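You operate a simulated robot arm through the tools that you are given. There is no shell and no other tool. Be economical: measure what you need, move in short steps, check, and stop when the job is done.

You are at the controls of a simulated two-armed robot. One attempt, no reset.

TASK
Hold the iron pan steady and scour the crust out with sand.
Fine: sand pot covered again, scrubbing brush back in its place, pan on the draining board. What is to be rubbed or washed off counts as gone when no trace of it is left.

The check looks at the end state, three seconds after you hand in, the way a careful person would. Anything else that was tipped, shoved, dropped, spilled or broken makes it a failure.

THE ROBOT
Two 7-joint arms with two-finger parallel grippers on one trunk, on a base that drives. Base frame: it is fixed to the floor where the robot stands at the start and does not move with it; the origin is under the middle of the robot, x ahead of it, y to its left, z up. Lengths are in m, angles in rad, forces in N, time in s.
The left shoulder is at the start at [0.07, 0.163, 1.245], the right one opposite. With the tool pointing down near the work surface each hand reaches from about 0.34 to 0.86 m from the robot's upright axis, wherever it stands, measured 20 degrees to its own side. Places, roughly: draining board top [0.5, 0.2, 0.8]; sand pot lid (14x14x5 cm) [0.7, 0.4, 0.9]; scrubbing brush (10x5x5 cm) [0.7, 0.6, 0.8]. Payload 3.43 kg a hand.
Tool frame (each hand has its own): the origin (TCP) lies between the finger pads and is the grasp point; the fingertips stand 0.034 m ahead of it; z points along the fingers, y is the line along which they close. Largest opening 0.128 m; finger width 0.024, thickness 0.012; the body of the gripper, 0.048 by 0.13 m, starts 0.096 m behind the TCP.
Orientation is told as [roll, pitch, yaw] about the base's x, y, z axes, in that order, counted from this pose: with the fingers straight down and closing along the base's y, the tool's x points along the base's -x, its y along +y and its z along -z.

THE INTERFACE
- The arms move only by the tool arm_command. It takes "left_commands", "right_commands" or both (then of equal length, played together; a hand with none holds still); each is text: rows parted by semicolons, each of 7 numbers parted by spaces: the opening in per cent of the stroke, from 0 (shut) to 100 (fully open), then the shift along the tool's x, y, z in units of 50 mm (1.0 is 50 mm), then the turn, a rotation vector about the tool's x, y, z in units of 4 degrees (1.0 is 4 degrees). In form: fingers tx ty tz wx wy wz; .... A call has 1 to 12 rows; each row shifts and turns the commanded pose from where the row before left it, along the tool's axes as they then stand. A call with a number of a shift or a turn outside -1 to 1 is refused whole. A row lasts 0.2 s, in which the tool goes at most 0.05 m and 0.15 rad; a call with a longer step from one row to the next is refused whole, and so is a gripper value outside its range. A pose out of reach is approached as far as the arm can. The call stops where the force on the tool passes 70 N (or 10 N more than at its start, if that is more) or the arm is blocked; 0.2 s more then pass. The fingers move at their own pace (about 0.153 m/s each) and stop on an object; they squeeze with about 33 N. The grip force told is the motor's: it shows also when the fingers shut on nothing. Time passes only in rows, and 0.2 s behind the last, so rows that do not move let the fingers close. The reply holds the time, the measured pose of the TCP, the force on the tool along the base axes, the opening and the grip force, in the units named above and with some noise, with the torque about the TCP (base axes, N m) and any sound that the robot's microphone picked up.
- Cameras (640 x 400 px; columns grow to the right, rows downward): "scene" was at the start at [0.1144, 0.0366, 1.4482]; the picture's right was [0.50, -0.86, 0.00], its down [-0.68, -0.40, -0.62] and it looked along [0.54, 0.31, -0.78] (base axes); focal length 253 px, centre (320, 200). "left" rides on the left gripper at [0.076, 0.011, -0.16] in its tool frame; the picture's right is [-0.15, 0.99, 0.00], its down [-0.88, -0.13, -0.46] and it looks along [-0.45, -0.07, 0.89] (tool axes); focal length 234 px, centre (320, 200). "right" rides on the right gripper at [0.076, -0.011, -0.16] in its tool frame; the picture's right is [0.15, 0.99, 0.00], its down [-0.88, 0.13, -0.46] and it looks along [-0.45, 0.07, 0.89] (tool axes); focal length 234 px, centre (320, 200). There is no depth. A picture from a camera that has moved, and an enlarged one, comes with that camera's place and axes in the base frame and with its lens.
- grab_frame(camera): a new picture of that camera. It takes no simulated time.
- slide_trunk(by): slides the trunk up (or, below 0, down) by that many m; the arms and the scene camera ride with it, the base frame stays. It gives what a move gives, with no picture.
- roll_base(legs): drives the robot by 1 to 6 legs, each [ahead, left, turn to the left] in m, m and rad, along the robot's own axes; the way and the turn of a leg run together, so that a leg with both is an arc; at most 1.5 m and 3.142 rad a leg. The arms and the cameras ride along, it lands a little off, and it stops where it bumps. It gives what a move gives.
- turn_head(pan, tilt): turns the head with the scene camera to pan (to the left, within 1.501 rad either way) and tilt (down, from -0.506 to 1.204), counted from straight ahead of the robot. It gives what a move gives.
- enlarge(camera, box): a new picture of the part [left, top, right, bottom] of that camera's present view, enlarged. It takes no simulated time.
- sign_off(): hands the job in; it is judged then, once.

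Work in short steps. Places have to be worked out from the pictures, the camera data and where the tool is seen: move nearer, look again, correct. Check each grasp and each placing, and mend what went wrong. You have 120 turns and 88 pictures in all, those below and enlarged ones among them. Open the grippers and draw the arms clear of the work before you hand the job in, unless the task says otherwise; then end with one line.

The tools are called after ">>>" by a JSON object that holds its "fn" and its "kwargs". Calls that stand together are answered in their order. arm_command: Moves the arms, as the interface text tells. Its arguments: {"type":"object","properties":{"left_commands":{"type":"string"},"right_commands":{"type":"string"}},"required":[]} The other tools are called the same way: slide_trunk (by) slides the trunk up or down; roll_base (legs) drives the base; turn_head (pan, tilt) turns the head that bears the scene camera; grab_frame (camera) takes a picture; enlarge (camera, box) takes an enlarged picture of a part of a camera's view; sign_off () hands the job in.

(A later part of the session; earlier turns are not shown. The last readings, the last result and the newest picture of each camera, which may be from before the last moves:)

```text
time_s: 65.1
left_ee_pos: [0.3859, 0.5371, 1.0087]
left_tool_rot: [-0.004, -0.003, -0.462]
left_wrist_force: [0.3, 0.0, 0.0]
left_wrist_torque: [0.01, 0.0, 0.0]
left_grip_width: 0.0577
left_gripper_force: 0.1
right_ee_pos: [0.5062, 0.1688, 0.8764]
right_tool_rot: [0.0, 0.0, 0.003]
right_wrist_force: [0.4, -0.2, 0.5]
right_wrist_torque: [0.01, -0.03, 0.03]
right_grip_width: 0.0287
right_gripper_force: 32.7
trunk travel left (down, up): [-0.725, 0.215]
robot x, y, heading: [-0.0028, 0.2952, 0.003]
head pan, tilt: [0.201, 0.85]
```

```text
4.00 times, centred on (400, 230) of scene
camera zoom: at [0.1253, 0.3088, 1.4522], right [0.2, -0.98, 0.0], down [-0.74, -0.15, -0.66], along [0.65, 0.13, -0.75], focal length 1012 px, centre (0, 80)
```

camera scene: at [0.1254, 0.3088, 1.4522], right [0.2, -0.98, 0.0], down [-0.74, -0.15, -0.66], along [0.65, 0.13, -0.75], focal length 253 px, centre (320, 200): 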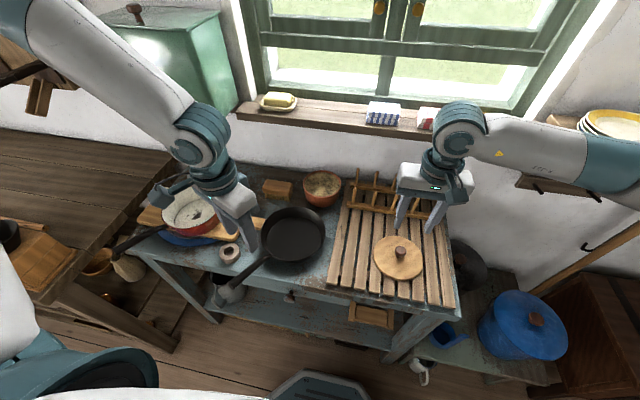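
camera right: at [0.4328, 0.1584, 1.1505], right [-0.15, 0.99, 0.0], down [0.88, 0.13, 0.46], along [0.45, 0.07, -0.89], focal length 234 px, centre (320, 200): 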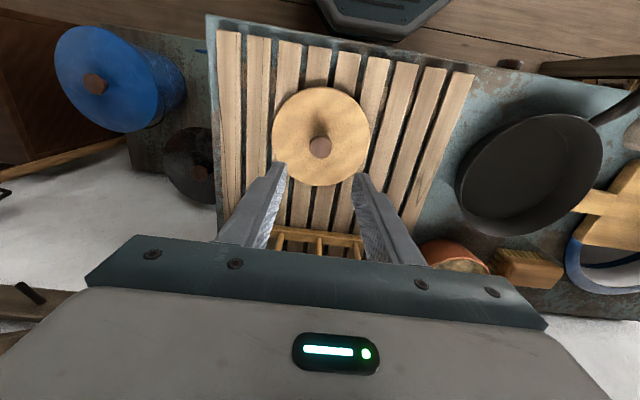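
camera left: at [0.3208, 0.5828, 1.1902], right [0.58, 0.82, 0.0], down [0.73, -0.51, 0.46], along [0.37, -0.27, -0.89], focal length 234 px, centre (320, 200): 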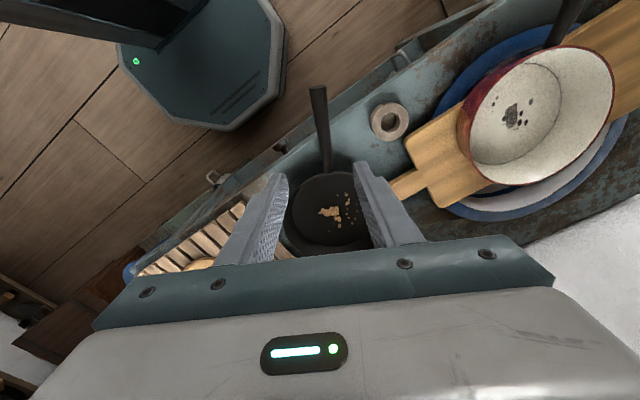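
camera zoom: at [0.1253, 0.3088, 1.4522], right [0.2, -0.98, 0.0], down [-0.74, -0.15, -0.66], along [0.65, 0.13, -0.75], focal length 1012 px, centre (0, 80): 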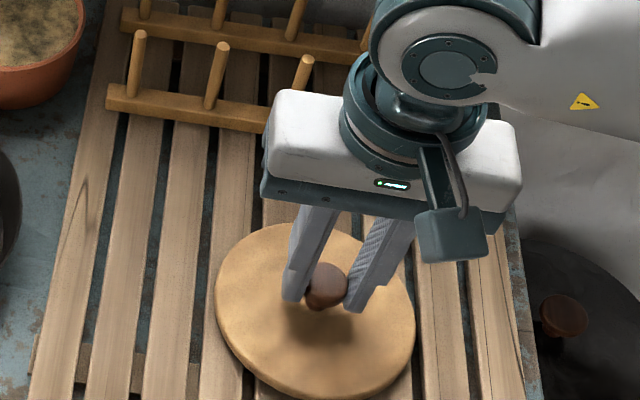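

Knob gripped again. I lift and carry the lid back above the pot.

>>> {"fn": "arm_command", "kwargs": {"right_commands": "0 0 0 -0.5 0 0 0; 0 0 0 -0.8 0 0 0; 0 0 0 -0.9 0 0 0; 0 0 0 -0.6 0 0 0; 0 -0.56 0.73 0 0 0 0; 0 -0.56 0.73 0 0 0 0; 0 -0.56 0.73 0 0 0 0; 0 -0.56 0.73 0 0 0 0; 0 -0.56 0.73 0 0 0 0; 0 -0.56 0.73 0 0 0 0; 0 -0.53 0.72 0 0 0 0; 0 0 0 0 0 0 0"}}

>>> {"fn": "arm_command", "kwargs": {"right_commands": "0 0 0 0.5 0 0 0; 0 0 0 0.5 0 0 0; 0 0 0 0 0 0 0"}}

>>> {"fn": "enlarge", "kwargs": {"camera": "scene", "box": [260, 120, 380, 195]}}

>>> {"fn": "grab_frame", "kwargs": {"camera": "right"}}

```text
time_s: 67.7
left_ee_pos: [0.3857, 0.5354, 1.0118]
left_tool_rot: [-0.003, -0.001, -0.463]
left_wrist_force: [-0.3, -0.5, 0.4]
left_wrist_torque: [0.01, 0.0, 0.0]
left_grip_width: 0.0577
left_gripper_force: 0.1
right_ee_pos: [0.6981, 0.4217, 1.0176]
right_tool_rot: [-0.002, 0.002, 0.004]
right_wrist_force: [0.1, -0.4, -0.3]
right_wrist_torque: [0.02, 0.02, 0.0]
right_grip_width: 0.0284
right_gripper_force: 33.2
trunk travel left (down, up): [-0.725, 0.215]
robot x, y, heading: [0.0024, 0.2928, 0.004]
head pan, tilt: [0.201, 0.85]
```

```text
time_s: 68.5
left_ee_pos: [0.3858, 0.5376, 1.0096]
left_tool_rot: [-0.005, -0.002, -0.463]
left_wrist_force: [0.1, 0.1, 0.2]
left_wrist_torque: [0.01, -0.02, 0.0]
left_grip_width: 0.0574
left_gripper_force: 0.1
right_ee_pos: [0.6969, 0.4228, 0.9664]
right_tool_rot: [0.0, 0.0, 0.004]
right_wrist_force: [0.3, -1.3, -1.6]
right_wrist_torque: [-0.01, 0.02, -0.01]
right_grip_width: 0.0285
right_gripper_force: 32.7
trunk travel left (down, up): [-0.725, 0.215]
robot x, y, heading: [-0.001, 0.2942, 0.005]
head pan, tilt: [0.201, 0.85]
```

```text
5.33 times, centred on (320, 158) of scene
camera zoom: at [0.125, 0.3093, 1.4522], right [0.2, -0.98, 0.0], down [-0.74, -0.15, -0.66], along [0.65, 0.13, -0.75], focal length 1349 px, centre (320, 427)
```

zoom: 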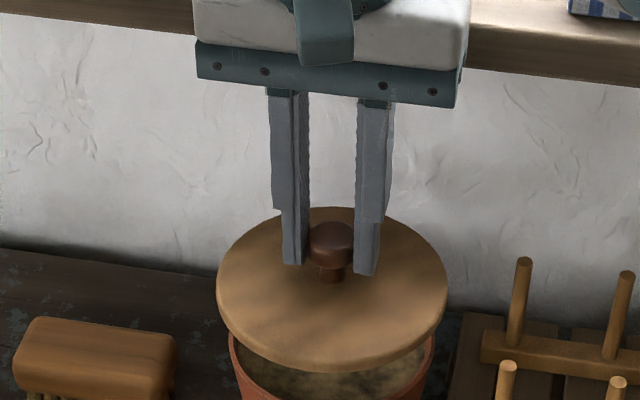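

```text
32 pictures are left
camera right: at [0.6209, 0.4127, 1.1274], right [-0.15, 0.99, 0.0], down [0.88, 0.13, 0.46], along [0.45, 0.07, -0.89], focal length 234 px, centre (320, 200)
```

right: 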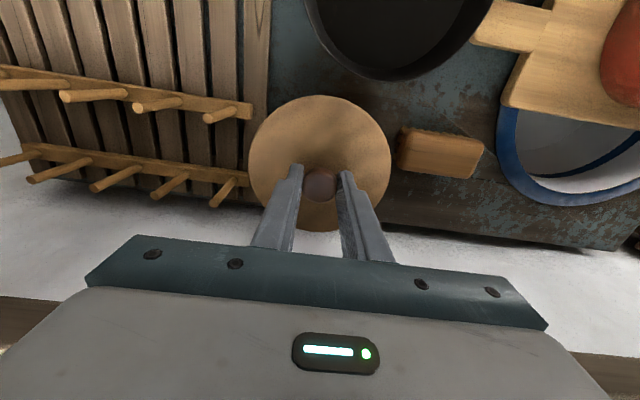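

The lid hangs level over the pot. I shift 5 mm ahead and lower gently to the expected seat height of TCP ≈ 0.922.

>>> {"fn": "arm_command", "kwargs": {"right_commands": "0 -0.1 0.01 0.3 0 0 0; 0 0 0 0.3 0 0 0; 0 0 0 0.12 0 0 0; 0 0 0 0 0 0 0"}}

>>> {"fn": "arm_command", "kwargs": {"right_commands": "0 0 0 0.08 0 0 0; 0 0 0 0 0 0 0"}}

>>> {"fn": "enlarge", "kwargs": {"camera": "scene", "box": [260, 130, 380, 205]}}

```text
time_s: 69.5
left_ee_pos: [0.3871, 0.5364, 1.0098]
left_tool_rot: [-0.005, -0.002, -0.463]
left_wrist_force: [0.4, 0.6, -0.1]
left_wrist_torque: [0.04, 0.0, -0.02]
left_grip_width: 0.0576
left_gripper_force: 0.1
right_ee_pos: [0.7033, 0.425, 0.9312]
right_tool_rot: [0.001, 0.001, 0.004]
right_wrist_force: [-0.1, -0.8, -0.2]
right_wrist_torque: [-0.02, -0.02, -0.01]
right_grip_width: 0.0284
right_gripper_force: 32.9
trunk travel left (down, up): [-0.725, 0.215]
robot x, y, heading: [0.001, 0.2958, -0.0]
head pan, tilt: [0.201, 0.85]
```

```text
time_s: 70.1
left_ee_pos: [0.3856, 0.5367, 1.0092]
left_tool_rot: [-0.003, -0.002, -0.463]
left_wrist_force: [0.6, -1.0, 0.6]
left_wrist_torque: [0.02, -0.01, 0.03]
left_grip_width: 0.0578
left_gripper_force: 0.1
right_ee_pos: [0.7039, 0.4242, 0.927]
right_tool_rot: [-0.001, 0.002, 0.003]
right_wrist_force: [0.2, 0.3, -1.3]
right_wrist_torque: [-0.04, 0.0, 0.0]
right_grip_width: 0.0286
right_gripper_force: 32.7
trunk travel left (down, up): [-0.725, 0.215]
robot x, y, heading: [-0.0019, 0.2931, 0.007]
head pan, tilt: [0.201, 0.85]
```

```text
5.33 times, centred on (320, 168) of scene
camera zoom: at [0.1254, 0.309, 1.4522], right [0.2, -0.98, 0.0], down [-0.74, -0.15, -0.66], along [0.65, 0.13, -0.75], focal length 1349 px, centre (320, 373)
```

zoom: 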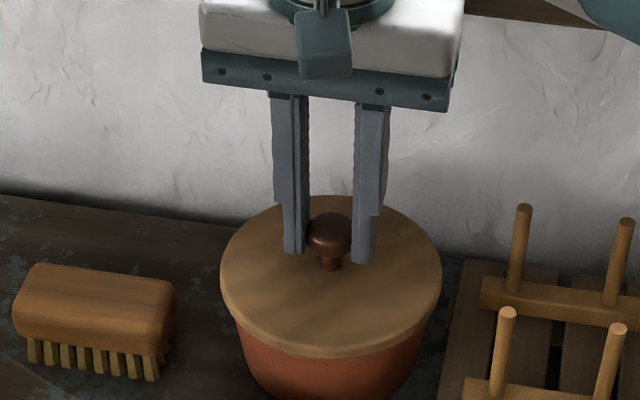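

Lid and pot look concentric. A few more millimetres down to touch.

>>> {"fn": "arm_command", "kwargs": {"right_commands": "0 0 0 0.07 0 0 0; 0 0 0 0 0 0 0"}}

>>> {"fn": "arm_command", "kwargs": {"right_commands": "0 0 0 0.05 0 0 0; 0 0 0 0 0 0 0"}}

```text
time_s: 70.7
left_ee_pos: [0.3863, 0.5361, 1.0099]
left_tool_rot: [-0.005, -0.002, -0.462]
left_wrist_force: [0.4, 0.2, 0.0]
left_wrist_torque: [-0.02, 0.01, -0.02]
left_grip_width: 0.0574
left_gripper_force: 0.1
right_ee_pos: [0.703, 0.4247, 0.923]
right_tool_rot: [0.0, -0.001, 0.004]
right_wrist_force: [0.3, 0.0, -0.7]
right_wrist_torque: [-0.02, 0.0, -0.02]
right_grip_width: 0.0286
right_gripper_force: 33.4
trunk travel left (down, up): [-0.725, 0.215]
robot x, y, heading: [-0.0011, 0.2961, 0.005]
head pan, tilt: [0.201, 0.85]
```

```text
time_s: 71.3
left_ee_pos: [0.3858, 0.5366, 1.0107]
left_tool_rot: [-0.006, 0.0, -0.462]
left_wrist_force: [0.4, -0.7, 0.8]
left_wrist_torque: [0.01, 0.01, 0.02]
left_grip_width: 0.0576
left_gripper_force: 0.1
right_ee_pos: [0.7026, 0.4254, 0.9226]
right_tool_rot: [0.002, 0.0, 0.004]
right_wrist_force: [0.0, -0.6, 1.6]
right_wrist_torque: [0.09, 0.07, 0.02]
right_grip_width: 0.0284
right_gripper_force: 33.1
trunk travel left (down, up): [-0.725, 0.215]
robot x, y, heading: [-0.0001, 0.2938, 0.009]
head pan, tilt: [0.201, 0.85]
```

Contact just begins at the expected height. I release, rise and check the lid.

>>> {"fn": "arm_command", "kwargs": {"right_commands": "0 0 0 0.02 0 0 0; 40 0 0 0 0 0 0; 40 0 0 0 0 0 0; 40 0 0 -0.5 0 0 0; 40 0 0 -0.9 0 0 0; 40 0 0 -0.9 0 0 0"}}

>>> {"fn": "enlarge", "kwargs": {"camera": "scene", "box": [240, 140, 380, 228]}}

>>> {"fn": "grab_frame", "kwargs": {"camera": "right"}}

```text
time_s: 72.7
left_ee_pos: [0.3861, 0.5365, 1.0108]
left_tool_rot: [-0.002, -0.003, -0.463]
left_wrist_force: [0.6, -0.1, -0.1]
left_wrist_torque: [0.03, -0.03, 0.01]
left_grip_width: 0.0573
left_gripper_force: 0.1
right_ee_pos: [0.7043, 0.4238, 1.036]
right_tool_rot: [-0.001, 0.001, 0.002]
right_wrist_force: [-0.4, 0.3, 0.0]
right_wrist_torque: [0.01, -0.03, -0.01]
right_grip_width: 0.0512
right_gripper_force: 0.0
trunk travel left (down, up): [-0.725, 0.215]
robot x, y, heading: [-0.0022, 0.2956, 0.007]
head pan, tilt: [0.201, 0.85]
```

```text
4.55 times, centred on (310, 184) of scene
camera zoom: at [0.1241, 0.309, 1.4522], right [0.2, -0.98, 0.0], down [-0.74, -0.15, -0.66], along [0.65, 0.13, -0.75], focal length 1149 px, centre (366, 273)
```

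zoom: 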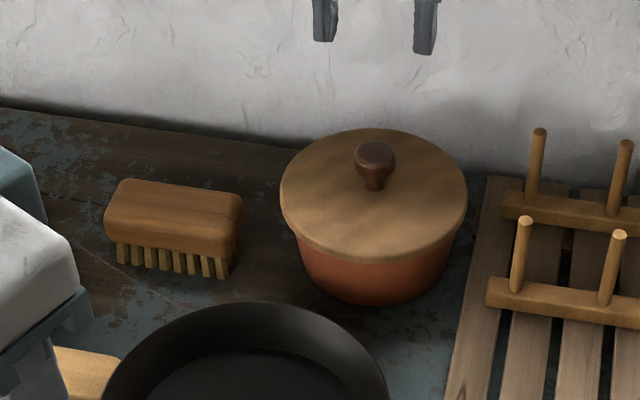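

```text
29 pictures are left
camera right: at [0.6277, 0.4145, 1.1967], right [-0.15, 0.99, 0.0], down [0.88, 0.13, 0.46], along [0.45, 0.07, -0.89], focal length 234 px, centre (320, 200)
```

right: 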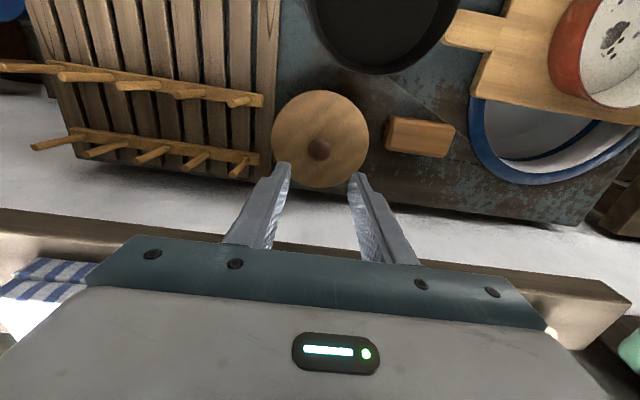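

The pot is covered properly. For a two-handed lift I'll grip the rim opposite the handle with the right hand: first shift it to (0.60,0.43) and turn it by +63°.

>>> {"fn": "arm_command", "kwargs": {"right_commands": "45 0.7 0.05 0 0 0 0; 45 0.7 0.05 0 0 0 0; 45 0.7 0 0 0 0 0; 45 0 0 0 0 0 -0.98; 45 0 0 0 0 0 -0.98; 45 0 0 0 0 0 -0.98; 45 0 0 0 0 0 -0.98; 45 0 0 0 0 0 -0.98; 45 0 0 0 0 0 -0.98; 45 0 0 0 0 0 -0.98; 45 0 0 0 0 0 -0.98"}}

>>> {"fn": "arm_command", "kwargs": {"right_commands": "45 0 0 0 0 0 -0.98; 45 0 0 0 0 0 -0.98; 45 0 0 0 0 0 -0.98; 45 0 0 0 0 0 -0.98; 45 0 0 0 0 0 -0.98; 45 0 0 0 0 0 -0.98; 45 0 0 0 0 0 -0.98; 45 0 0 0 0 0 -0.98; 45 0 0 0 -0.9 0 0; 45 0 0 0 -0.9 0 0; 45 0 0 0 -0.9 0 0; 45 0 0 0 0 0 0"}}

>>> {"fn": "grab_frame", "kwargs": {"camera": "right"}}

>>> {"fn": "grab_frame", "kwargs": {"camera": "scene"}}

```text
time_s: 75.1
left_ee_pos: [0.3864, 0.5377, 1.0111]
left_tool_rot: [-0.005, -0.002, -0.463]
left_wrist_force: [0.5, -1.0, -0.2]
left_wrist_torque: [-0.02, 0.03, 0.02]
left_grip_width: 0.0576
left_gripper_force: 0.1
right_ee_pos: [0.5982, 0.4296, 1.0357]
right_tool_rot: [-0.001, 0.001, 0.552]
right_wrist_force: [0.1, 0.3, -0.4]
right_wrist_torque: [-0.01, 0.0, 0.02]
right_grip_width: 0.0577
right_gripper_force: 0.1
trunk travel left (down, up): [-0.725, 0.215]
robot x, y, heading: [0.0007, 0.2972, 0.001]
head pan, tilt: [0.201, 0.85]
```

```text
time_s: 77.7
left_ee_pos: [0.3855, 0.537, 1.0098]
left_tool_rot: [-0.006, -0.002, -0.462]
left_wrist_force: [0.4, 0.5, 0.3]
left_wrist_torque: [-0.02, 0.01, 0.03]
left_grip_width: 0.0573
left_gripper_force: 0.0
right_ee_pos: [0.5977, 0.4287, 1.0355]
right_tool_rot: [0.19, 0.0, 1.096]
right_wrist_force: [-0.5, 0.1, 0.3]
right_wrist_torque: [-0.02, 0.02, 0.0]
right_grip_width: 0.0576
right_gripper_force: 0.1
trunk travel left (down, up): [-0.725, 0.215]
robot x, y, heading: [0.0004, 0.2896, 0.004]
head pan, tilt: [0.201, 0.85]
```

```text
28 pictures are left
camera right: at [0.6004, 0.3436, 1.191], right [-0.93, 0.31, 0.19], down [0.36, 0.8, 0.47], along [0.0, 0.51, -0.86], focal length 234 px, centre (320, 200)
```

right: 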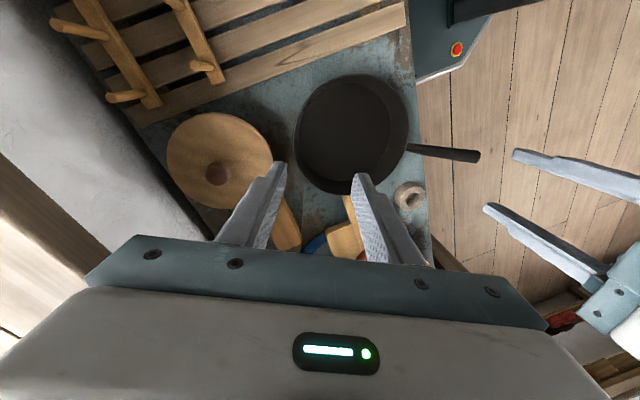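

```text
27 pictures are left
camera scene: at [0.1252, 0.3091, 1.4522], right [0.2, -0.98, 0.0], down [-0.74, -0.15, -0.66], along [0.65, 0.13, -0.75], focal length 253 px, centre (320, 200)
```

scene: 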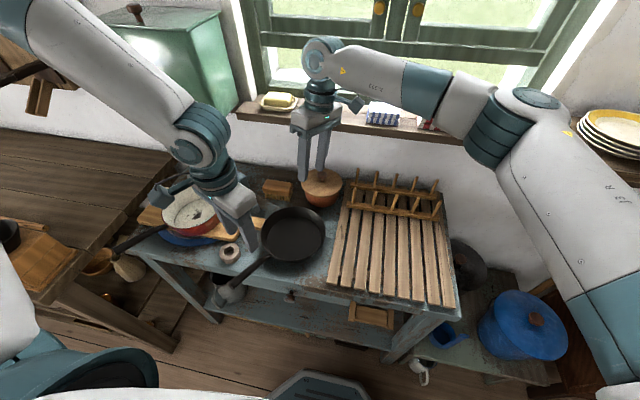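

Good view: pan rim centre ≈ (0.519,0.465), rim radius ≈ 0.09, handle direction 152°, so the rim point to grip is about (0.599,0.424). I come down most of the way along the vertical and look.

>>> {"fn": "arm_command", "kwargs": {"right_commands": "45 0.07 -0.15 0.7 0 0 0; 45 0 -0.15 0.7 0 0 0; 45 0 -0.15 0.7 0 0 0; 45 0 -0.05 0.2 0 0 0; 45 0 0 0 0 0 0"}}

>>> {"fn": "grab_frame", "kwargs": {"camera": "right"}}

>>> {"fn": "enlarge", "kwargs": {"camera": "scene", "box": [240, 140, 380, 228]}}

```text
time_s: 78.9
left_ee_pos: [0.3861, 0.536, 1.0102]
left_tool_rot: [-0.007, -0.002, -0.463]
left_wrist_force: [0.2, -0.5, -0.2]
left_wrist_torque: [-0.03, -0.02, 0.0]
left_grip_width: 0.0575
left_gripper_force: 0.0
right_ee_pos: [0.5968, 0.4254, 0.928]
right_tool_rot: [0.184, -0.002, 1.091]
right_wrist_force: [0.4, 1.0, 0.5]
right_wrist_torque: [-0.05, -0.02, 0.04]
right_grip_width: 0.0576
right_gripper_force: 0.1
right hand out of reach, approached as far as the arm can: row 4
trunk travel left (down, up): [-0.725, 0.215]
robot x, y, heading: [-0.0003, 0.2979, 0.009]
head pan, tilt: [0.201, 0.85]
```

```text
26 pictures are left
camera right: at [0.5976, 0.34, 1.0831], right [-0.93, 0.32, 0.18], down [0.37, 0.8, 0.47], along [0.01, 0.51, -0.86], focal length 234 px, centre (320, 200)
```

right: 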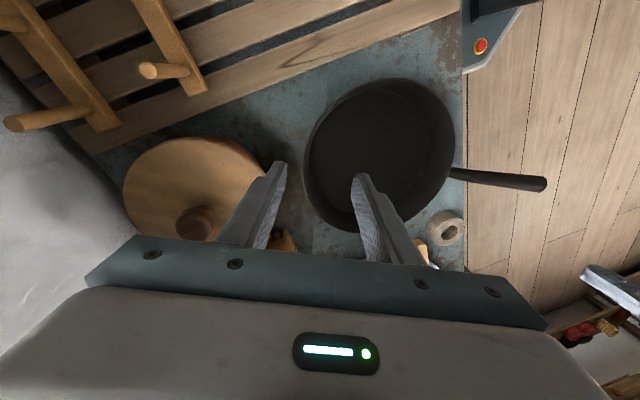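

```text
4.55 times, centred on (310, 184) of scene
camera zoom: at [0.1255, 0.309, 1.4522], right [0.2, -0.98, 0.0], down [-0.74, -0.15, -0.66], along [0.65, 0.13, -0.75], focal length 1149 px, centre (366, 273)
```

zoom: 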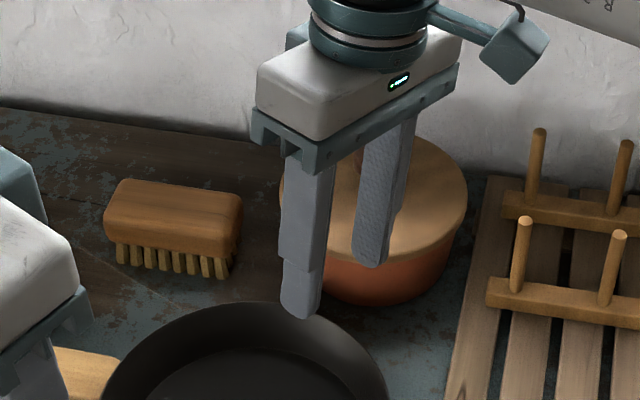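

The outer finger would come too close to the lid there. I'll grip the rim further round, direction −60° (rim point ≈ (0.564,0.387)), with yaw ≈ 30°; I rise, undo the tilt, turn back, tilt again.

>>> {"fn": "arm_command", "kwargs": {"right_commands": "45 0 0 -0.9 0 0 0; 45 0 0 -0.4 0.9 0 0; 45 0 0 0 0.9 0 0; 45 0 0 0 0.9 0 0; 45 0 0 0 0 0 0.95; 45 0 0 0 0 0 0.95; 45 0 0 0 0 0 0.95; 45 0 0 0 0 0 0.95; 45 0 0 0 0 0 0.95; 45 0 0 0 0 0 0.95; 45 0 0 0 0 0 0.95; 45 0 0 0 0 0 0.95"}}

>>> {"fn": "arm_command", "kwargs": {"right_commands": "45 0 0 0 0 0 0.5; 45 0 0 0 -0.9 0 0; 45 0 0 0 -0.9 0 0; 45 0 0 0 -0.9 0 0; 45 0 0 0 0 0 0"}}

```text
time_s: 81.5
left_ee_pos: [0.3867, 0.5374, 1.0101]
left_tool_rot: [-0.005, -0.001, -0.463]
left_wrist_force: [0.3, -0.4, -0.2]
left_wrist_torque: [-0.03, 0.0, 0.01]
left_grip_width: 0.0576
left_gripper_force: 0.0
right_ee_pos: [0.6001, 0.4241, 0.947]
right_tool_rot: [0.001, 0.001, 0.566]
right_wrist_force: [0.4, 0.5, 0.2]
right_wrist_torque: [0.0, -0.02, 0.03]
right_grip_width: 0.0577
right_gripper_force: 0.0
right hand out of reach, approached as far as the arm can: row 1
trunk travel left (down, up): [-0.725, 0.215]
robot x, y, heading: [-0.0058, 0.2965, 0.007]
head pan, tilt: [0.201, 0.85]
```

```text
time_s: 82.7
left_ee_pos: [0.3868, 0.5361, 1.0104]
left_tool_rot: [-0.006, -0.002, -0.465]
left_wrist_force: [0.4, 0.5, 0.7]
left_wrist_torque: [0.02, -0.02, -0.02]
left_grip_width: 0.0577
left_gripper_force: 0.1
right_ee_pos: [0.5997, 0.4241, 0.948]
right_tool_rot: [0.188, 0.001, 0.533]
right_wrist_force: [-1.0, 0.6, 0.0]
right_wrist_torque: [-0.01, 0.0, -0.01]
right_grip_width: 0.0574
right_gripper_force: 0.1
trunk travel left (down, up): [-0.725, 0.215]
robot x, y, heading: [0.0009, 0.2958, 0.008]
head pan, tilt: [0.201, 0.85]
```

Now yaw 30°, tilted outward. I move above the rim point (0.565,0.384) and look.

>>> {"fn": "arm_command", "kwargs": {"right_commands": "45 0.5 -0.2 0 0 0 0; 45 0.5 -0.19 0 0 0 0; 45 0 0 0.29 0 0 0; 45 0 0 0 0 0 0"}}

>>> {"fn": "grab_frame", "kwargs": {"camera": "right"}}

>>> {"fn": "enlarge", "kwargs": {"camera": "scene", "box": [220, 140, 380, 240]}}

```text
time_s: 83.7
left_ee_pos: [0.3873, 0.5357, 1.01]
left_tool_rot: [-0.003, -0.001, -0.463]
left_wrist_force: [-0.2, 0.3, 0.0]
left_wrist_torque: [0.01, 0.01, -0.01]
left_grip_width: 0.0576
left_gripper_force: 0.0
right_ee_pos: [0.5665, 0.3837, 0.9309]
right_tool_rot: [0.189, 0.0, 0.53]
right_wrist_force: [-0.1, -0.1, -0.2]
right_wrist_torque: [-0.02, -0.04, 0.0]
right_grip_width: 0.0574
right_gripper_force: 0.1
trunk travel left (down, up): [-0.725, 0.215]
robot x, y, heading: [-0.003, 0.2944, 0.012]
head pan, tilt: [0.201, 0.85]
```

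```text
24 pictures are left
camera right: at [0.5223, 0.3108, 1.0855], right [-0.62, 0.76, 0.19], down [0.74, 0.48, 0.47], along [0.27, 0.43, -0.86], focal length 234 px, centre (320, 200)
```

right: 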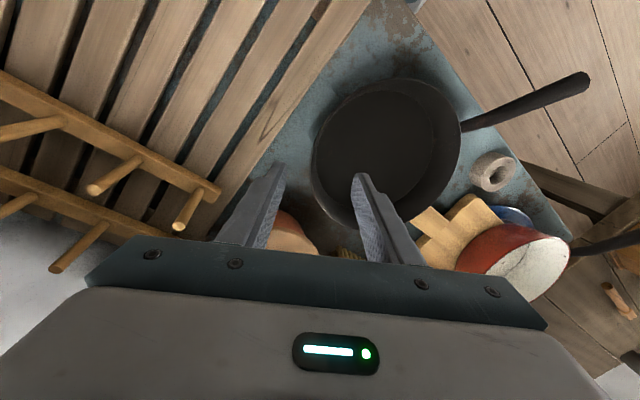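

```text
4.00 times, centred on (300, 190) of scene
camera zoom: at [0.125, 0.3084, 1.4523], right [0.2, -0.98, 0.0], down [-0.74, -0.15, -0.66], along [0.65, 0.13, -0.75], focal length 1012 px, centre (400, 240)
```

zoom: 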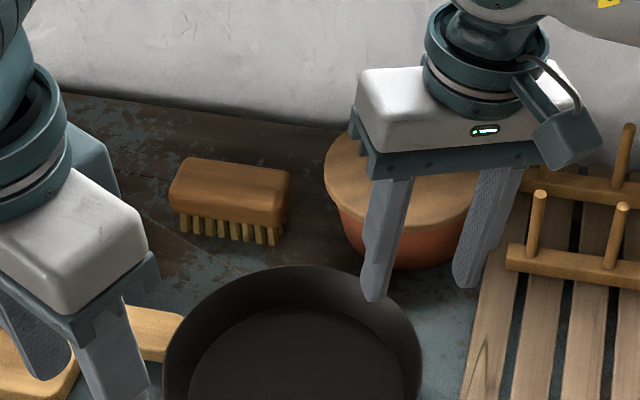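

The rim centre comes out at about (0.515,0.466). I lower around the rim at (0.562,0.387), TCP z 0.848, without closing yet.

>>> {"fn": "arm_command", "kwargs": {"right_commands": "45 0.04 -0.07 0.6 0 0 0; 45 0 -0.07 0.6 0 0 0; 45 0 -0.06 0.42 0 0 0; 45 0 0 0 0 0 0"}}

>>> {"fn": "grab_frame", "kwargs": {"camera": "right"}}

>>> {"fn": "enlarge", "kwargs": {"camera": "scene", "box": [220, 150, 380, 250]}}

```text
time_s: 84.7
left_ee_pos: [0.3861, 0.5375, 1.0108]
left_tool_rot: [-0.005, -0.003, -0.465]
left_wrist_force: [0.0, 0.2, -0.1]
left_wrist_torque: [0.0, -0.04, 0.0]
left_grip_width: 0.0574
left_gripper_force: 0.1
right_ee_pos: [0.5628, 0.3893, 0.8509]
right_tool_rot: [0.188, 0.0, 0.533]
right_wrist_force: [0.4, 1.4, 3.1]
right_wrist_torque: [-0.03, 0.0, 0.04]
right_grip_width: 0.0565
right_gripper_force: 0.0
trunk travel left (down, up): [-0.725, 0.215]
robot x, y, heading: [-0.0032, 0.2941, 0.006]
head pan, tilt: [0.201, 0.85]
```

```text
22 pictures are left
camera right: at [0.5181, 0.3164, 1.0058], right [-0.62, 0.76, 0.19], down [0.74, 0.48, 0.47], along [0.27, 0.43, -0.86], focal length 234 px, centre (320, 200)
```

right: 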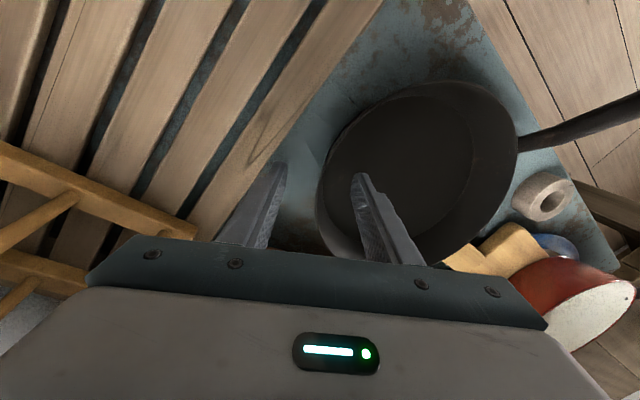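

```text
4.00 times, centred on (300, 200) of scene
camera zoom: at [0.125, 0.3092, 1.4523], right [0.2, -0.98, 0.0], down [-0.74, -0.15, -0.66], along [0.65, 0.13, -0.75], focal length 1012 px, centre (400, 200)
```

zoom: 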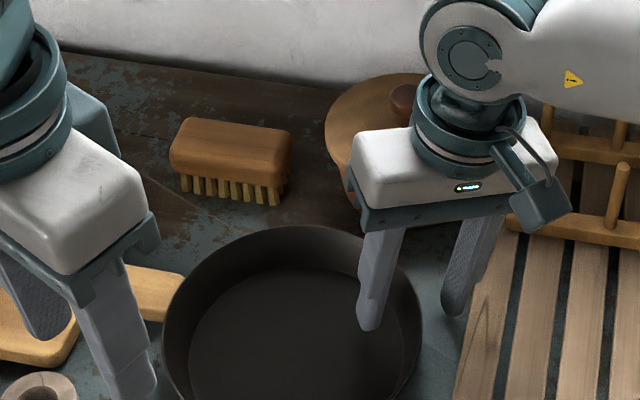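

The rim is between the fingers. I close the right gripper on the wall and check.

>>> {"fn": "arm_command", "kwargs": {"right_commands": "20 0 0 -0.05 0 0 0; 0 0 0 0 0 0 0; 0 0 0 0 0 0 0; 0 0 0 0 0 0 0"}}

>>> {"fn": "grab_frame", "kwargs": {"camera": "scene"}}

>>> {"fn": "grab_frame", "kwargs": {"camera": "left"}}

```text
time_s: 85.7
left_ee_pos: [0.3856, 0.5365, 1.0105]
left_tool_rot: [-0.006, -0.001, -0.46]
left_wrist_force: [0.7, -0.4, -0.1]
left_wrist_torque: [0.02, 0.0, -0.03]
left_grip_width: 0.0576
left_gripper_force: 0.1
right_ee_pos: [0.5626, 0.3888, 0.8519]
right_tool_rot: [0.189, 0.0, 0.533]
right_wrist_force: [0.5, 4.1, 2.6]
right_wrist_torque: [0.76, 0.53, -0.42]
right_grip_width: 0.0095
right_gripper_force: 32.9
trunk travel left (down, up): [-0.725, 0.215]
robot x, y, heading: [-0.0001, 0.292, 0.005]
head pan, tilt: [0.201, 0.85]
```

```text
20 pictures are left
camera scene: at [0.1252, 0.3093, 1.4522], right [0.2, -0.98, 0.0], down [-0.74, -0.15, -0.66], along [0.65, 0.13, -0.75], focal length 253 px, centre (320, 200)
```

scene: 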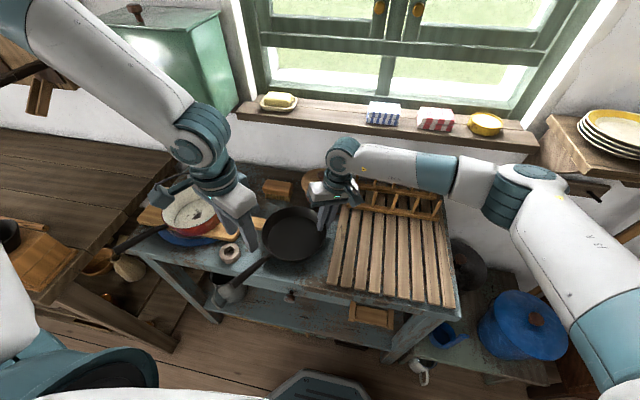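

```text
19 pictures are left
camera left: at [0.3238, 0.5817, 1.1691], right [0.57, 0.82, 0.0], down [0.73, -0.51, 0.46], along [0.37, -0.27, -0.89], focal length 234 px, centre (320, 200)
```

left: 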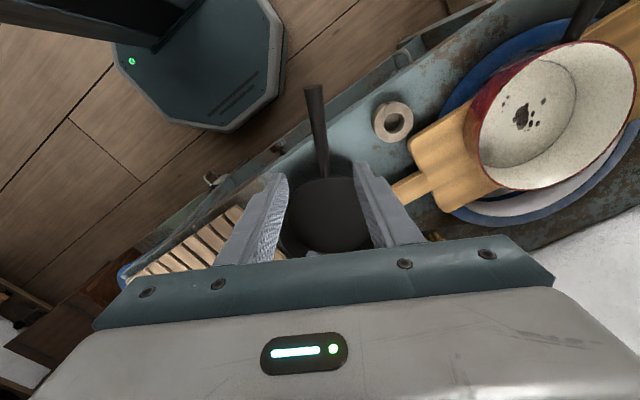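

The rim is held. The handle still lies under the left hand at (0.386,0.536); I descend and close the left gripper on it.

>>> {"fn": "arm_command", "kwargs": {"left_commands": "45 0 0 0.8 0 0 0.3; 45 0 0 0.8 0 0 0.2; 45 0 0 0.8 0 0 0; 45 0 0 0.44 0 0 0; 0 0 0 0 0 0 0; 0 0 0 0 0 0 0; 0 0 0 0 0 0 0"}}

```text
time_s: 87.3
left_ee_pos: [0.3872, 0.5392, 0.8721]
left_tool_rot: [-0.006, -0.005, -0.496]
left_wrist_force: [0.9, -2.3, -0.3]
left_wrist_torque: [0.04, -0.02, 0.74]
left_grip_width: 0.0187
left_gripper_force: 32.9
left hand out of reach, approached as far as the arm can: row 4
right_ee_pos: [0.5618, 0.3887, 0.8537]
right_tool_rot: [0.187, 0.0, 0.533]
right_wrist_force: [-2.7, 1.6, 4.0]
right_wrist_torque: [0.93, -0.02, -0.6]
right_grip_width: 0.0095
right_gripper_force: 33.4
trunk travel left (down, up): [-0.725, 0.215]
robot x, y, heading: [-0.0003, 0.2941, 0.008]
head pan, tilt: [0.201, 0.85]
```

Both hands hold the pan. The trunk carries both arms together, so I lift with it: first 15 mm and check.

>>> {"fn": "slide_trunk", "kwargs": {"by": 0.02}}

>>> {"fn": "enlarge", "kwargs": {"camera": "scene", "box": [200, 170, 360, 270]}}

```text
time_s: 88.0
left_ee_pos: [0.3868, 0.538, 0.8917]
left_tool_rot: [-0.006, 0.0, -0.496]
left_wrist_force: [5.0, 0.4, -11.1]
left_wrist_torque: [0.33, 0.15, 0.96]
left_grip_width: 0.019
left_gripper_force: 32.9
right_ee_pos: [0.5628, 0.3875, 0.8704]
right_tool_rot: [0.188, 0.002, 0.533]
right_wrist_force: [-4.7, 0.5, 1.8]
right_wrist_torque: [0.49, 1.1, -0.25]
right_grip_width: 0.0096
right_gripper_force: 33.1
trunk travel left (down, up): [-0.745, 0.195]
robot x, y, heading: [-0.0022, 0.2933, 0.005]
head pan, tilt: [0.201, 0.85]
```

```text
4.00 times, centred on (280, 220) of scene
camera zoom: at [0.1261, 0.3092, 1.4721], right [0.2, -0.98, 0.0], down [-0.74, -0.15, -0.66], along [0.65, 0.13, -0.75], focal length 1012 px, centre (480, 120)
```

zoom: 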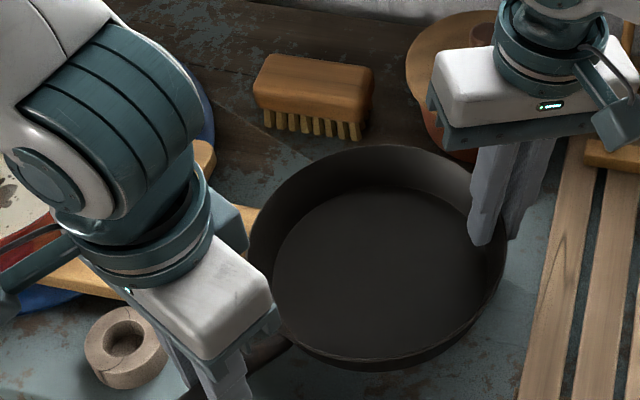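

The left carries about 11 N, the right little so far. I lift 30 mm further and compare.

>>> {"fn": "slide_trunk", "kwargs": {"by": 0.03}}

>>> {"fn": "enlarge", "kwargs": {"camera": "scene", "box": [200, 180, 360, 280]}}

>>> {"fn": "grab_frame", "kwargs": {"camera": "right"}}

```text
time_s: 88.7
left_ee_pos: [0.3872, 0.5393, 0.9213]
left_tool_rot: [-0.007, -0.001, -0.498]
left_wrist_force: [4.2, -1.0, -9.0]
left_wrist_torque: [0.01, -0.16, 0.82]
left_grip_width: 0.0185
left_gripper_force: 32.9
right_ee_pos: [0.5645, 0.3877, 0.9016]
right_tool_rot: [0.189, 0.0, 0.533]
right_wrist_force: [-4.4, 1.5, 0.4]
right_wrist_torque: [0.5, 1.04, -0.3]
right_grip_width: 0.0097
right_gripper_force: 33.5
trunk travel left (down, up): [-0.775, 0.165]
robot x, y, heading: [-0.0001, 0.292, 0.005]
head pan, tilt: [0.201, 0.85]
```

```text
4.00 times, centred on (280, 230) of scene
camera zoom: at [0.127, 0.3095, 1.502], right [0.2, -0.98, 0.0], down [-0.74, -0.15, -0.66], along [0.65, 0.13, -0.75], focal length 1012 px, centre (480, 80)
```

zoom: 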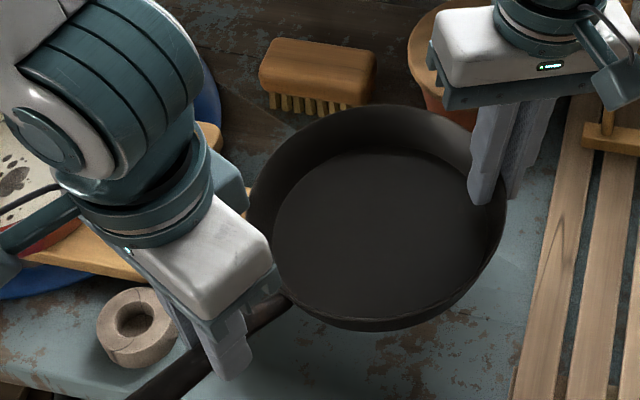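

```text
16 pictures are left
camera right: at [0.5197, 0.3153, 1.0565], right [-0.62, 0.76, 0.19], down [0.74, 0.48, 0.47], along [0.27, 0.43, -0.86], focal length 234 px, centre (320, 200)
```

right: 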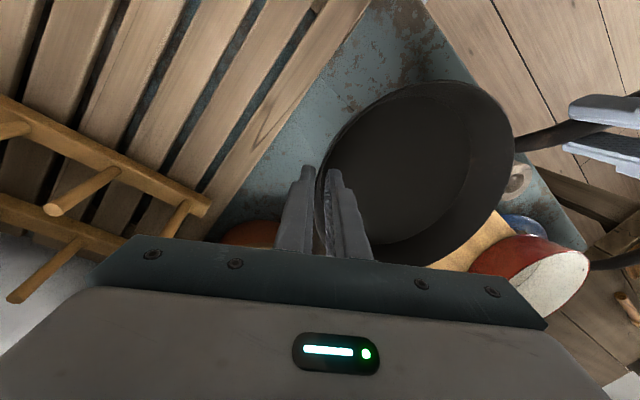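

The pan hangs level between both hands (about 9 N). I lift 50 mm more, then drive 0.275 m to the right to carry it over the board.

>>> {"fn": "slide_trunk", "kwargs": {"by": 0.05}}

>>> {"fn": "roll_base", "kwargs": {"legs": [[0, -0.14, 0], [0, -0.135, 0]]}}

>>> {"fn": "grab_frame", "kwargs": {"camera": "scene"}}

```text
time_s: 89.7
left_ee_pos: [0.3873, 0.5395, 0.9714]
left_tool_rot: [-0.006, -0.002, -0.498]
left_wrist_force: [5.1, -1.5, -7.5]
left_wrist_torque: [-0.03, -0.33, 0.76]
left_grip_width: 0.0191
left_gripper_force: 32.7
right_ee_pos: [0.5643, 0.3887, 0.9513]
right_tool_rot: [0.188, 0.003, 0.532]
right_wrist_force: [-4.6, 1.6, 0.4]
right_wrist_torque: [0.45, 1.05, -0.25]
right_grip_width: 0.0096
right_gripper_force: 32.7
trunk travel left (down, up): [-0.825, 0.115]
robot x, y, heading: [0.0, 0.2949, 0.002]
head pan, tilt: [0.201, 0.85]
```

```text
time_s: 91.9
left_ee_pos: [0.3885, 0.2643, 0.9711]
left_tool_rot: [-0.007, -0.001, -0.5]
left_wrist_force: [4.7, -0.9, -9.9]
left_wrist_torque: [0.14, 0.06, 0.79]
left_grip_width: 0.0189
left_gripper_force: 33.3
right_ee_pos: [0.5654, 0.1142, 0.9515]
right_tool_rot: [0.188, 0.002, 0.533]
right_wrist_force: [-5.1, 1.0, 0.6]
right_wrist_torque: [0.5, 0.95, -0.35]
right_grip_width: 0.0094
right_gripper_force: 32.8
trunk travel left (down, up): [-0.825, 0.115]
robot x, y, heading: [0.0014, 0.0191, 0.005]
head pan, tilt: [0.201, 0.85]
```

```text
15 pictures are left
camera scene: at [0.1278, 0.0356, 1.5521], right [0.2, -0.98, 0.0], down [-0.74, -0.15, -0.66], along [0.65, 0.13, -0.75], focal length 253 px, centre (320, 200)
```

scene: 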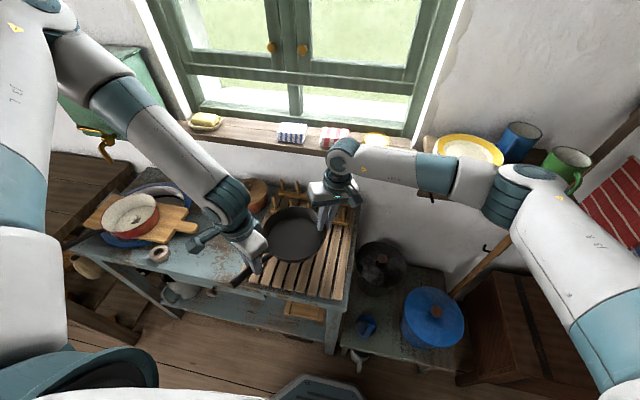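

The pan is above the board at about (0.517,0.19). I lower with the trunk, 60 mm first, then look.

>>> {"fn": "slide_trunk", "kwargs": {"by": -0.06}}

>>> {"fn": "enlarge", "kwargs": {"camera": "scene", "box": [210, 150, 370, 250]}}

```text
time_s: 92.9
left_ee_pos: [0.3891, 0.2644, 0.9102]
left_tool_rot: [-0.009, -0.002, -0.498]
left_wrist_force: [1.8, 3.4, -9.6]
left_wrist_torque: [0.27, 0.05, 0.98]
left_grip_width: 0.0189
left_gripper_force: 32.6
right_ee_pos: [0.5637, 0.1133, 0.8926]
right_tool_rot: [0.189, 0.002, 0.532]
right_wrist_force: [-2.0, -2.5, 0.9]
right_wrist_torque: [0.39, 1.03, -0.21]
right_grip_width: 0.0092
right_gripper_force: 33.4
trunk travel left (down, up): [-0.765, 0.175]
robot x, y, heading: [0.0024, 0.0163, 0.007]
head pan, tilt: [0.201, 0.85]
```

```text
4.00 times, centred on (290, 200) of scene
camera zoom: at [0.1273, 0.0346, 1.4922], right [0.2, -0.98, 0.0], down [-0.74, -0.15, -0.66], along [0.65, 0.13, -0.75], focal length 1012 px, centre (440, 200)
```

zoom: 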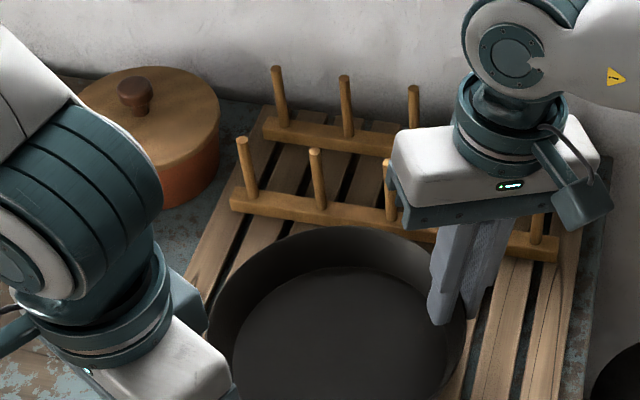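

Well placed and clear of the plate rack. I lower in small steps until the board takes the weight.

>>> {"fn": "slide_trunk", "kwargs": {"by": -0.008}}

>>> {"fn": "slide_trunk", "kwargs": {"by": -0.004}}

```text
time_s: 93.5
left_ee_pos: [0.3882, 0.2637, 0.904]
left_tool_rot: [-0.007, -0.002, -0.498]
left_wrist_force: [1.3, 1.3, -9.3]
left_wrist_torque: [0.24, 0.16, 0.83]
left_grip_width: 0.0187
left_gripper_force: 33.0
right_ee_pos: [0.5648, 0.1134, 0.884]
right_tool_rot: [0.187, 0.003, 0.532]
right_wrist_force: [-1.2, -2.0, 0.7]
right_wrist_torque: [0.45, 0.89, -0.26]
right_grip_width: 0.0093
right_gripper_force: 32.7
trunk travel left (down, up): [-0.757, 0.183]
robot x, y, heading: [-0.0021, 0.0197, 0.005]
head pan, tilt: [0.201, 0.85]
```

```text
time_s: 94.0
left_ee_pos: [0.3891, 0.2635, 0.8993]
left_tool_rot: [-0.007, -0.001, -0.498]
left_wrist_force: [1.2, 1.7, -9.6]
left_wrist_torque: [0.17, 0.16, 0.74]
left_grip_width: 0.0186
left_gripper_force: 33.0
right_ee_pos: [0.5652, 0.1129, 0.88]
right_tool_rot: [0.189, 0.002, 0.532]
right_wrist_force: [-1.2, -1.6, 0.9]
right_wrist_torque: [0.39, 0.82, -0.34]
right_grip_width: 0.0092
right_gripper_force: 32.9
trunk travel left (down, up): [-0.753, 0.187]
robot x, y, heading: [0.003, 0.0181, 0.005]
head pan, tilt: [0.201, 0.85]
```

Still hanging; further down.

>>> {"fn": "slide_trunk", "kwargs": {"by": -0.004}}

>>> {"fn": "slide_trunk", "kwargs": {"by": -0.004}}

```text
time_s: 94.5
left_ee_pos: [0.3884, 0.2642, 0.8954]
left_tool_rot: [-0.007, -0.003, -0.497]
left_wrist_force: [1.3, 1.8, -9.8]
left_wrist_torque: [0.19, 0.21, 0.8]
left_grip_width: 0.0186
left_gripper_force: 32.9
right_ee_pos: [0.5641, 0.1129, 0.8758]
right_tool_rot: [0.189, 0.002, 0.532]
right_wrist_force: [-0.7, -1.4, -0.1]
right_wrist_torque: [0.4, 0.92, -0.28]
right_grip_width: 0.0093
right_gripper_force: 32.8
trunk travel left (down, up): [-0.749, 0.191]
robot x, y, heading: [0.0037, 0.0171, 0.003]
head pan, tilt: [0.201, 0.85]
```

```text
time_s: 95.0
left_ee_pos: [0.3885, 0.2639, 0.8916]
left_tool_rot: [-0.007, -0.002, -0.5]
left_wrist_force: [1.2, 1.8, -8.9]
left_wrist_torque: [0.21, 0.14, 0.79]
left_grip_width: 0.0188
left_gripper_force: 33.4
right_ee_pos: [0.5655, 0.114, 0.871]
right_tool_rot: [0.189, 0.002, 0.532]
right_wrist_force: [-0.9, -2.4, 1.7]
right_wrist_torque: [0.44, 0.9, -0.26]
right_grip_width: 0.0093
right_gripper_force: 32.5
trunk travel left (down, up): [-0.745, 0.195]
robot x, y, heading: [0.0003, 0.0164, 0.002]
head pan, tilt: [0.201, 0.85]
```

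Still carried by the left; two more steps.

>>> {"fn": "slide_trunk", "kwargs": {"by": -0.004}}

>>> {"fn": "slide_trunk", "kwargs": {"by": -0.003}}

>>> {"fn": "enlarge", "kwargs": {"camera": "scene", "box": [210, 150, 370, 250]}}

```text
time_s: 95.6
left_ee_pos: [0.388, 0.2641, 0.8893]
left_tool_rot: [-0.005, -0.004, -0.496]
left_wrist_force: [-1.2, 0.8, 5.5]
left_wrist_torque: [-0.04, -0.87, 0.73]
left_grip_width: 0.0187
left_gripper_force: 33.1
right_ee_pos: [0.5654, 0.1133, 0.87]
right_tool_rot: [0.188, -0.002, 0.533]
right_wrist_force: [2.8, -2.0, 3.3]
right_wrist_torque: [0.92, -0.56, -0.65]
right_grip_width: 0.0095
right_gripper_force: 33.2
trunk travel left (down, up): [-0.741, 0.199]
robot x, y, heading: [0.0038, 0.0203, 0.004]
head pan, tilt: [0.201, 0.85]
```

```text
time_s: 96.1
left_ee_pos: [0.3869, 0.2619, 0.8874]
left_tool_rot: [-0.001, -0.006, -0.498]
left_wrist_force: [2.2, 7.7, 30.2]
left_wrist_torque: [0.3, -0.13, 0.86]
left_grip_width: 0.0191
left_gripper_force: 32.6
right_ee_pos: [0.5653, 0.1119, 0.8683]
right_tool_rot: [0.189, -0.003, 0.531]
right_wrist_force: [7.3, -3.4, 19.2]
right_wrist_torque: [0.51, 0.59, -0.3]
right_grip_width: 0.0092
right_gripper_force: 32.5
trunk travel left (down, up): [-0.738, 0.202]
robot x, y, heading: [0.0029, 0.0192, 0.006]
head pan, tilt: [0.201, 0.85]
```

```text
4.00 times, centred on (290, 200) of scene
camera zoom: at [0.1243, 0.0325, 1.4662], right [0.2, -0.98, 0.0], down [-0.73, -0.15, -0.66], along [0.65, 0.14, -0.75], focal length 1012 px, centre (440, 200)
```

zoom: 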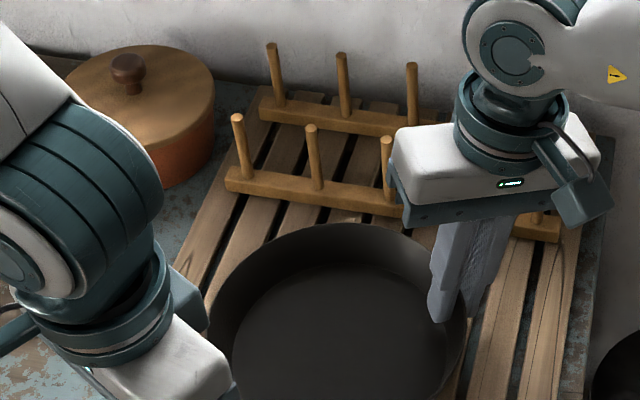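

The board bears the pan. I relieve the pressing by 3 mm, open both grippers, and draw straight up.

>>> {"fn": "slide_trunk", "kwargs": {"by": 0.003}}

>>> {"fn": "arm_command", "kwargs": {"left_commands": "45 0 0 0 0 0 0; 45 0 0 0 0 0 0; 45 0 0 0 0 0 0", "right_commands": "40 0 0 0 0 0 0; 40 0 0 0 0 0 0; 40 0 0 0 0 0 0"}}

>>> {"fn": "grab_frame", "kwargs": {"camera": "right"}}

```text
time_s: 96.6
left_ee_pos: [0.388, 0.2635, 0.8879]
left_tool_rot: [-0.005, -0.003, -0.496]
left_wrist_force: [3.1, 0.8, -0.6]
left_wrist_torque: [-0.1, -0.59, 0.79]
left_grip_width: 0.0187
left_gripper_force: 33.2
right_ee_pos: [0.5644, 0.1112, 0.8689]
right_tool_rot: [0.189, 0.001, 0.532]
right_wrist_force: [4.4, -2.9, 14.3]
right_wrist_torque: [0.79, -0.14, -0.52]
right_grip_width: 0.0092
right_gripper_force: 32.9
trunk travel left (down, up): [-0.741, 0.199]
robot x, y, heading: [0.001, 0.0202, 0.0]
head pan, tilt: [0.201, 0.85]
```

```text
time_s: 97.4
left_ee_pos: [0.3887, 0.2641, 0.8874]
left_tool_rot: [-0.006, -0.002, -0.497]
left_wrist_force: [-0.5, 0.8, 0.1]
left_wrist_torque: [-0.03, 0.0, 0.03]
left_grip_width: 0.0573
left_gripper_force: 0.1
right_ee_pos: [0.5642, 0.1138, 0.8677]
right_tool_rot: [0.188, 0.001, 0.531]
right_wrist_force: [0.2, 0.3, 0.4]
right_wrist_torque: [-0.01, 0.01, -0.01]
right_grip_width: 0.0513
right_gripper_force: 0.0
trunk travel left (down, up): [-0.741, 0.199]
robot x, y, heading: [-0.0003, 0.0193, 0.004]
head pan, tilt: [0.201, 0.85]
```

```text
12 pictures are left
camera right: at [0.5199, 0.0402, 1.0231], right [-0.62, 0.76, 0.19], down [0.74, 0.48, 0.47], along [0.27, 0.43, -0.86], focal length 234 px, centre (320, 200)
```

right: 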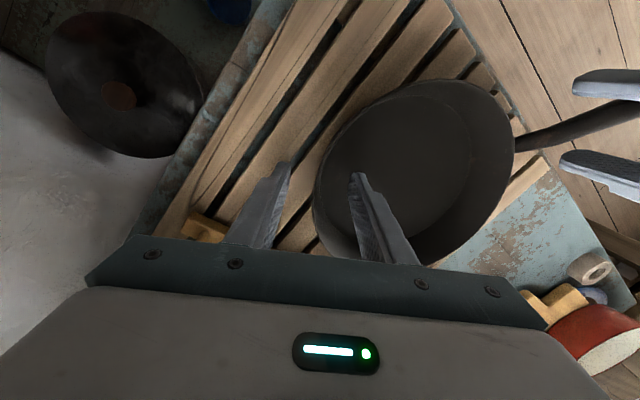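

Both free, no load. I draw both hands up clear of the pan.

>>> {"fn": "arm_command", "kwargs": {"left_commands": "45 0 0 -0.4 0 0 0; 45 0 0 -0.8 0 0 0; 45 0 0 -0.9 0 0 0; 45 0 0 -0.9 0 0 0; 45 0 0 -0.6 0 0 0", "right_commands": "40 0 0 -0.4 0 0 0; 40 0 0 -0.8 0 0 0; 40 0 0 -0.9 0 0 0; 40 0 0 -0.9 0 0 0; 40 0 0 -0.9 0 0 0"}}

>>> {"fn": "grab_frame", "kwargs": {"camera": "scene"}}

```text
time_s: 98.6
left_ee_pos: [0.3843, 0.2638, 1.0665]
left_tool_rot: [-0.006, -0.004, -0.497]
left_wrist_force: [-0.1, 0.0, -0.1]
left_wrist_torque: [0.02, -0.05, 0.02]
left_grip_width: 0.0576
left_gripper_force: 0.1
right_ee_pos: [0.5814, 0.0807, 1.0601]
right_tool_rot: [0.188, 0.0, 0.532]
right_wrist_force: [-0.6, 0.1, 0.6]
right_wrist_torque: [-0.01, -0.02, 0.0]
right_grip_width: 0.0511
right_gripper_force: 0.0
trunk travel left (down, up): [-0.741, 0.199]
robot x, y, heading: [-0.0006, 0.018, 0.005]
head pan, tilt: [0.201, 0.85]
```

```text
11 pictures are left
camera scene: at [0.1248, 0.0335, 1.4683], right [0.2, -0.98, 0.0], down [-0.73, -0.15, -0.66], along [0.65, 0.13, -0.75], focal length 253 px, centre (320, 200)
```

scene: 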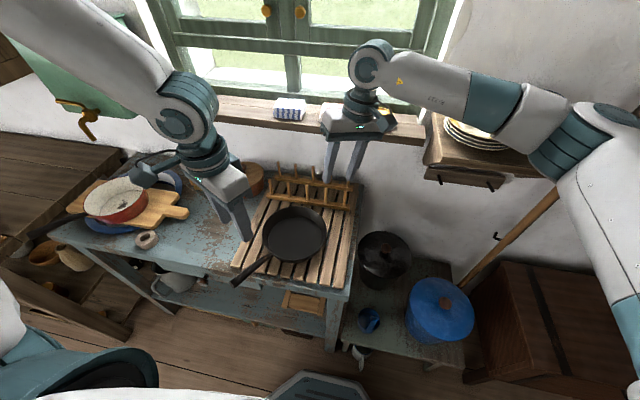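

The pan stands on the board. I back the robot off 0.25 m to clear the arms and look at everything once more.

>>> {"fn": "roll_base", "kwargs": {"legs": [[-0.25, 0, 0]]}}

>>> {"fn": "turn_head", "kwargs": {"pan": 0.45, "tilt": 0.7}}

>>> {"fn": "grab_frame", "kwargs": {"camera": "scene"}}

```text
time_s: 100.4
left_ee_pos: [0.143, 0.2624, 1.0664]
left_tool_rot: [-0.006, -0.001, -0.499]
left_wrist_force: [-0.7, 0.2, 0.4]
left_wrist_torque: [0.0, -0.03, 0.01]
left_grip_width: 0.0574
left_gripper_force: 0.1
right_ee_pos: [0.3377, 0.0782, 1.0599]
right_tool_rot: [0.187, 0.002, 0.531]
right_wrist_force: [-0.5, 0.2, 0.3]
right_wrist_torque: [-0.01, 0.01, -0.02]
right_grip_width: 0.0512
right_gripper_force: 0.1
trunk travel left (down, up): [-0.741, 0.199]
robot x, y, heading: [-0.2432, 0.0181, 0.004]
head pan, tilt: [0.201, 0.85]
```

```text
time_s: 101.2
left_ee_pos: [0.1421, 0.2633, 1.0672]
left_tool_rot: [-0.008, -0.003, -0.5]
left_wrist_force: [1.1, -0.5, 0.0]
left_wrist_torque: [-0.04, 0.0, 0.02]
left_grip_width: 0.0578
left_gripper_force: 0.0
right_ee_pos: [0.3367, 0.0785, 1.0596]
right_tool_rot: [0.191, -0.001, 0.532]
right_wrist_force: [-0.6, -0.5, 1.4]
right_wrist_torque: [-0.03, -0.01, 0.02]
right_grip_width: 0.0511
right_gripper_force: 0.0
trunk travel left (down, up): [-0.741, 0.199]
robot x, y, heading: [-0.2418, 0.0205, 0.005]
head pan, tilt: [0.45, 0.7]
```

```text
10 pictures are left
camera scene: at [-0.1193, 0.0539, 1.4805], right [0.44, -0.9, 0.0], down [-0.58, -0.28, -0.76], along [0.69, 0.33, -0.64], focal length 253 px, centre (320, 200)
```

scene: 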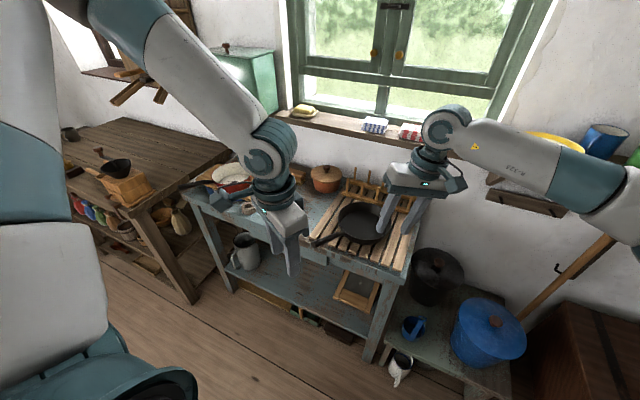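

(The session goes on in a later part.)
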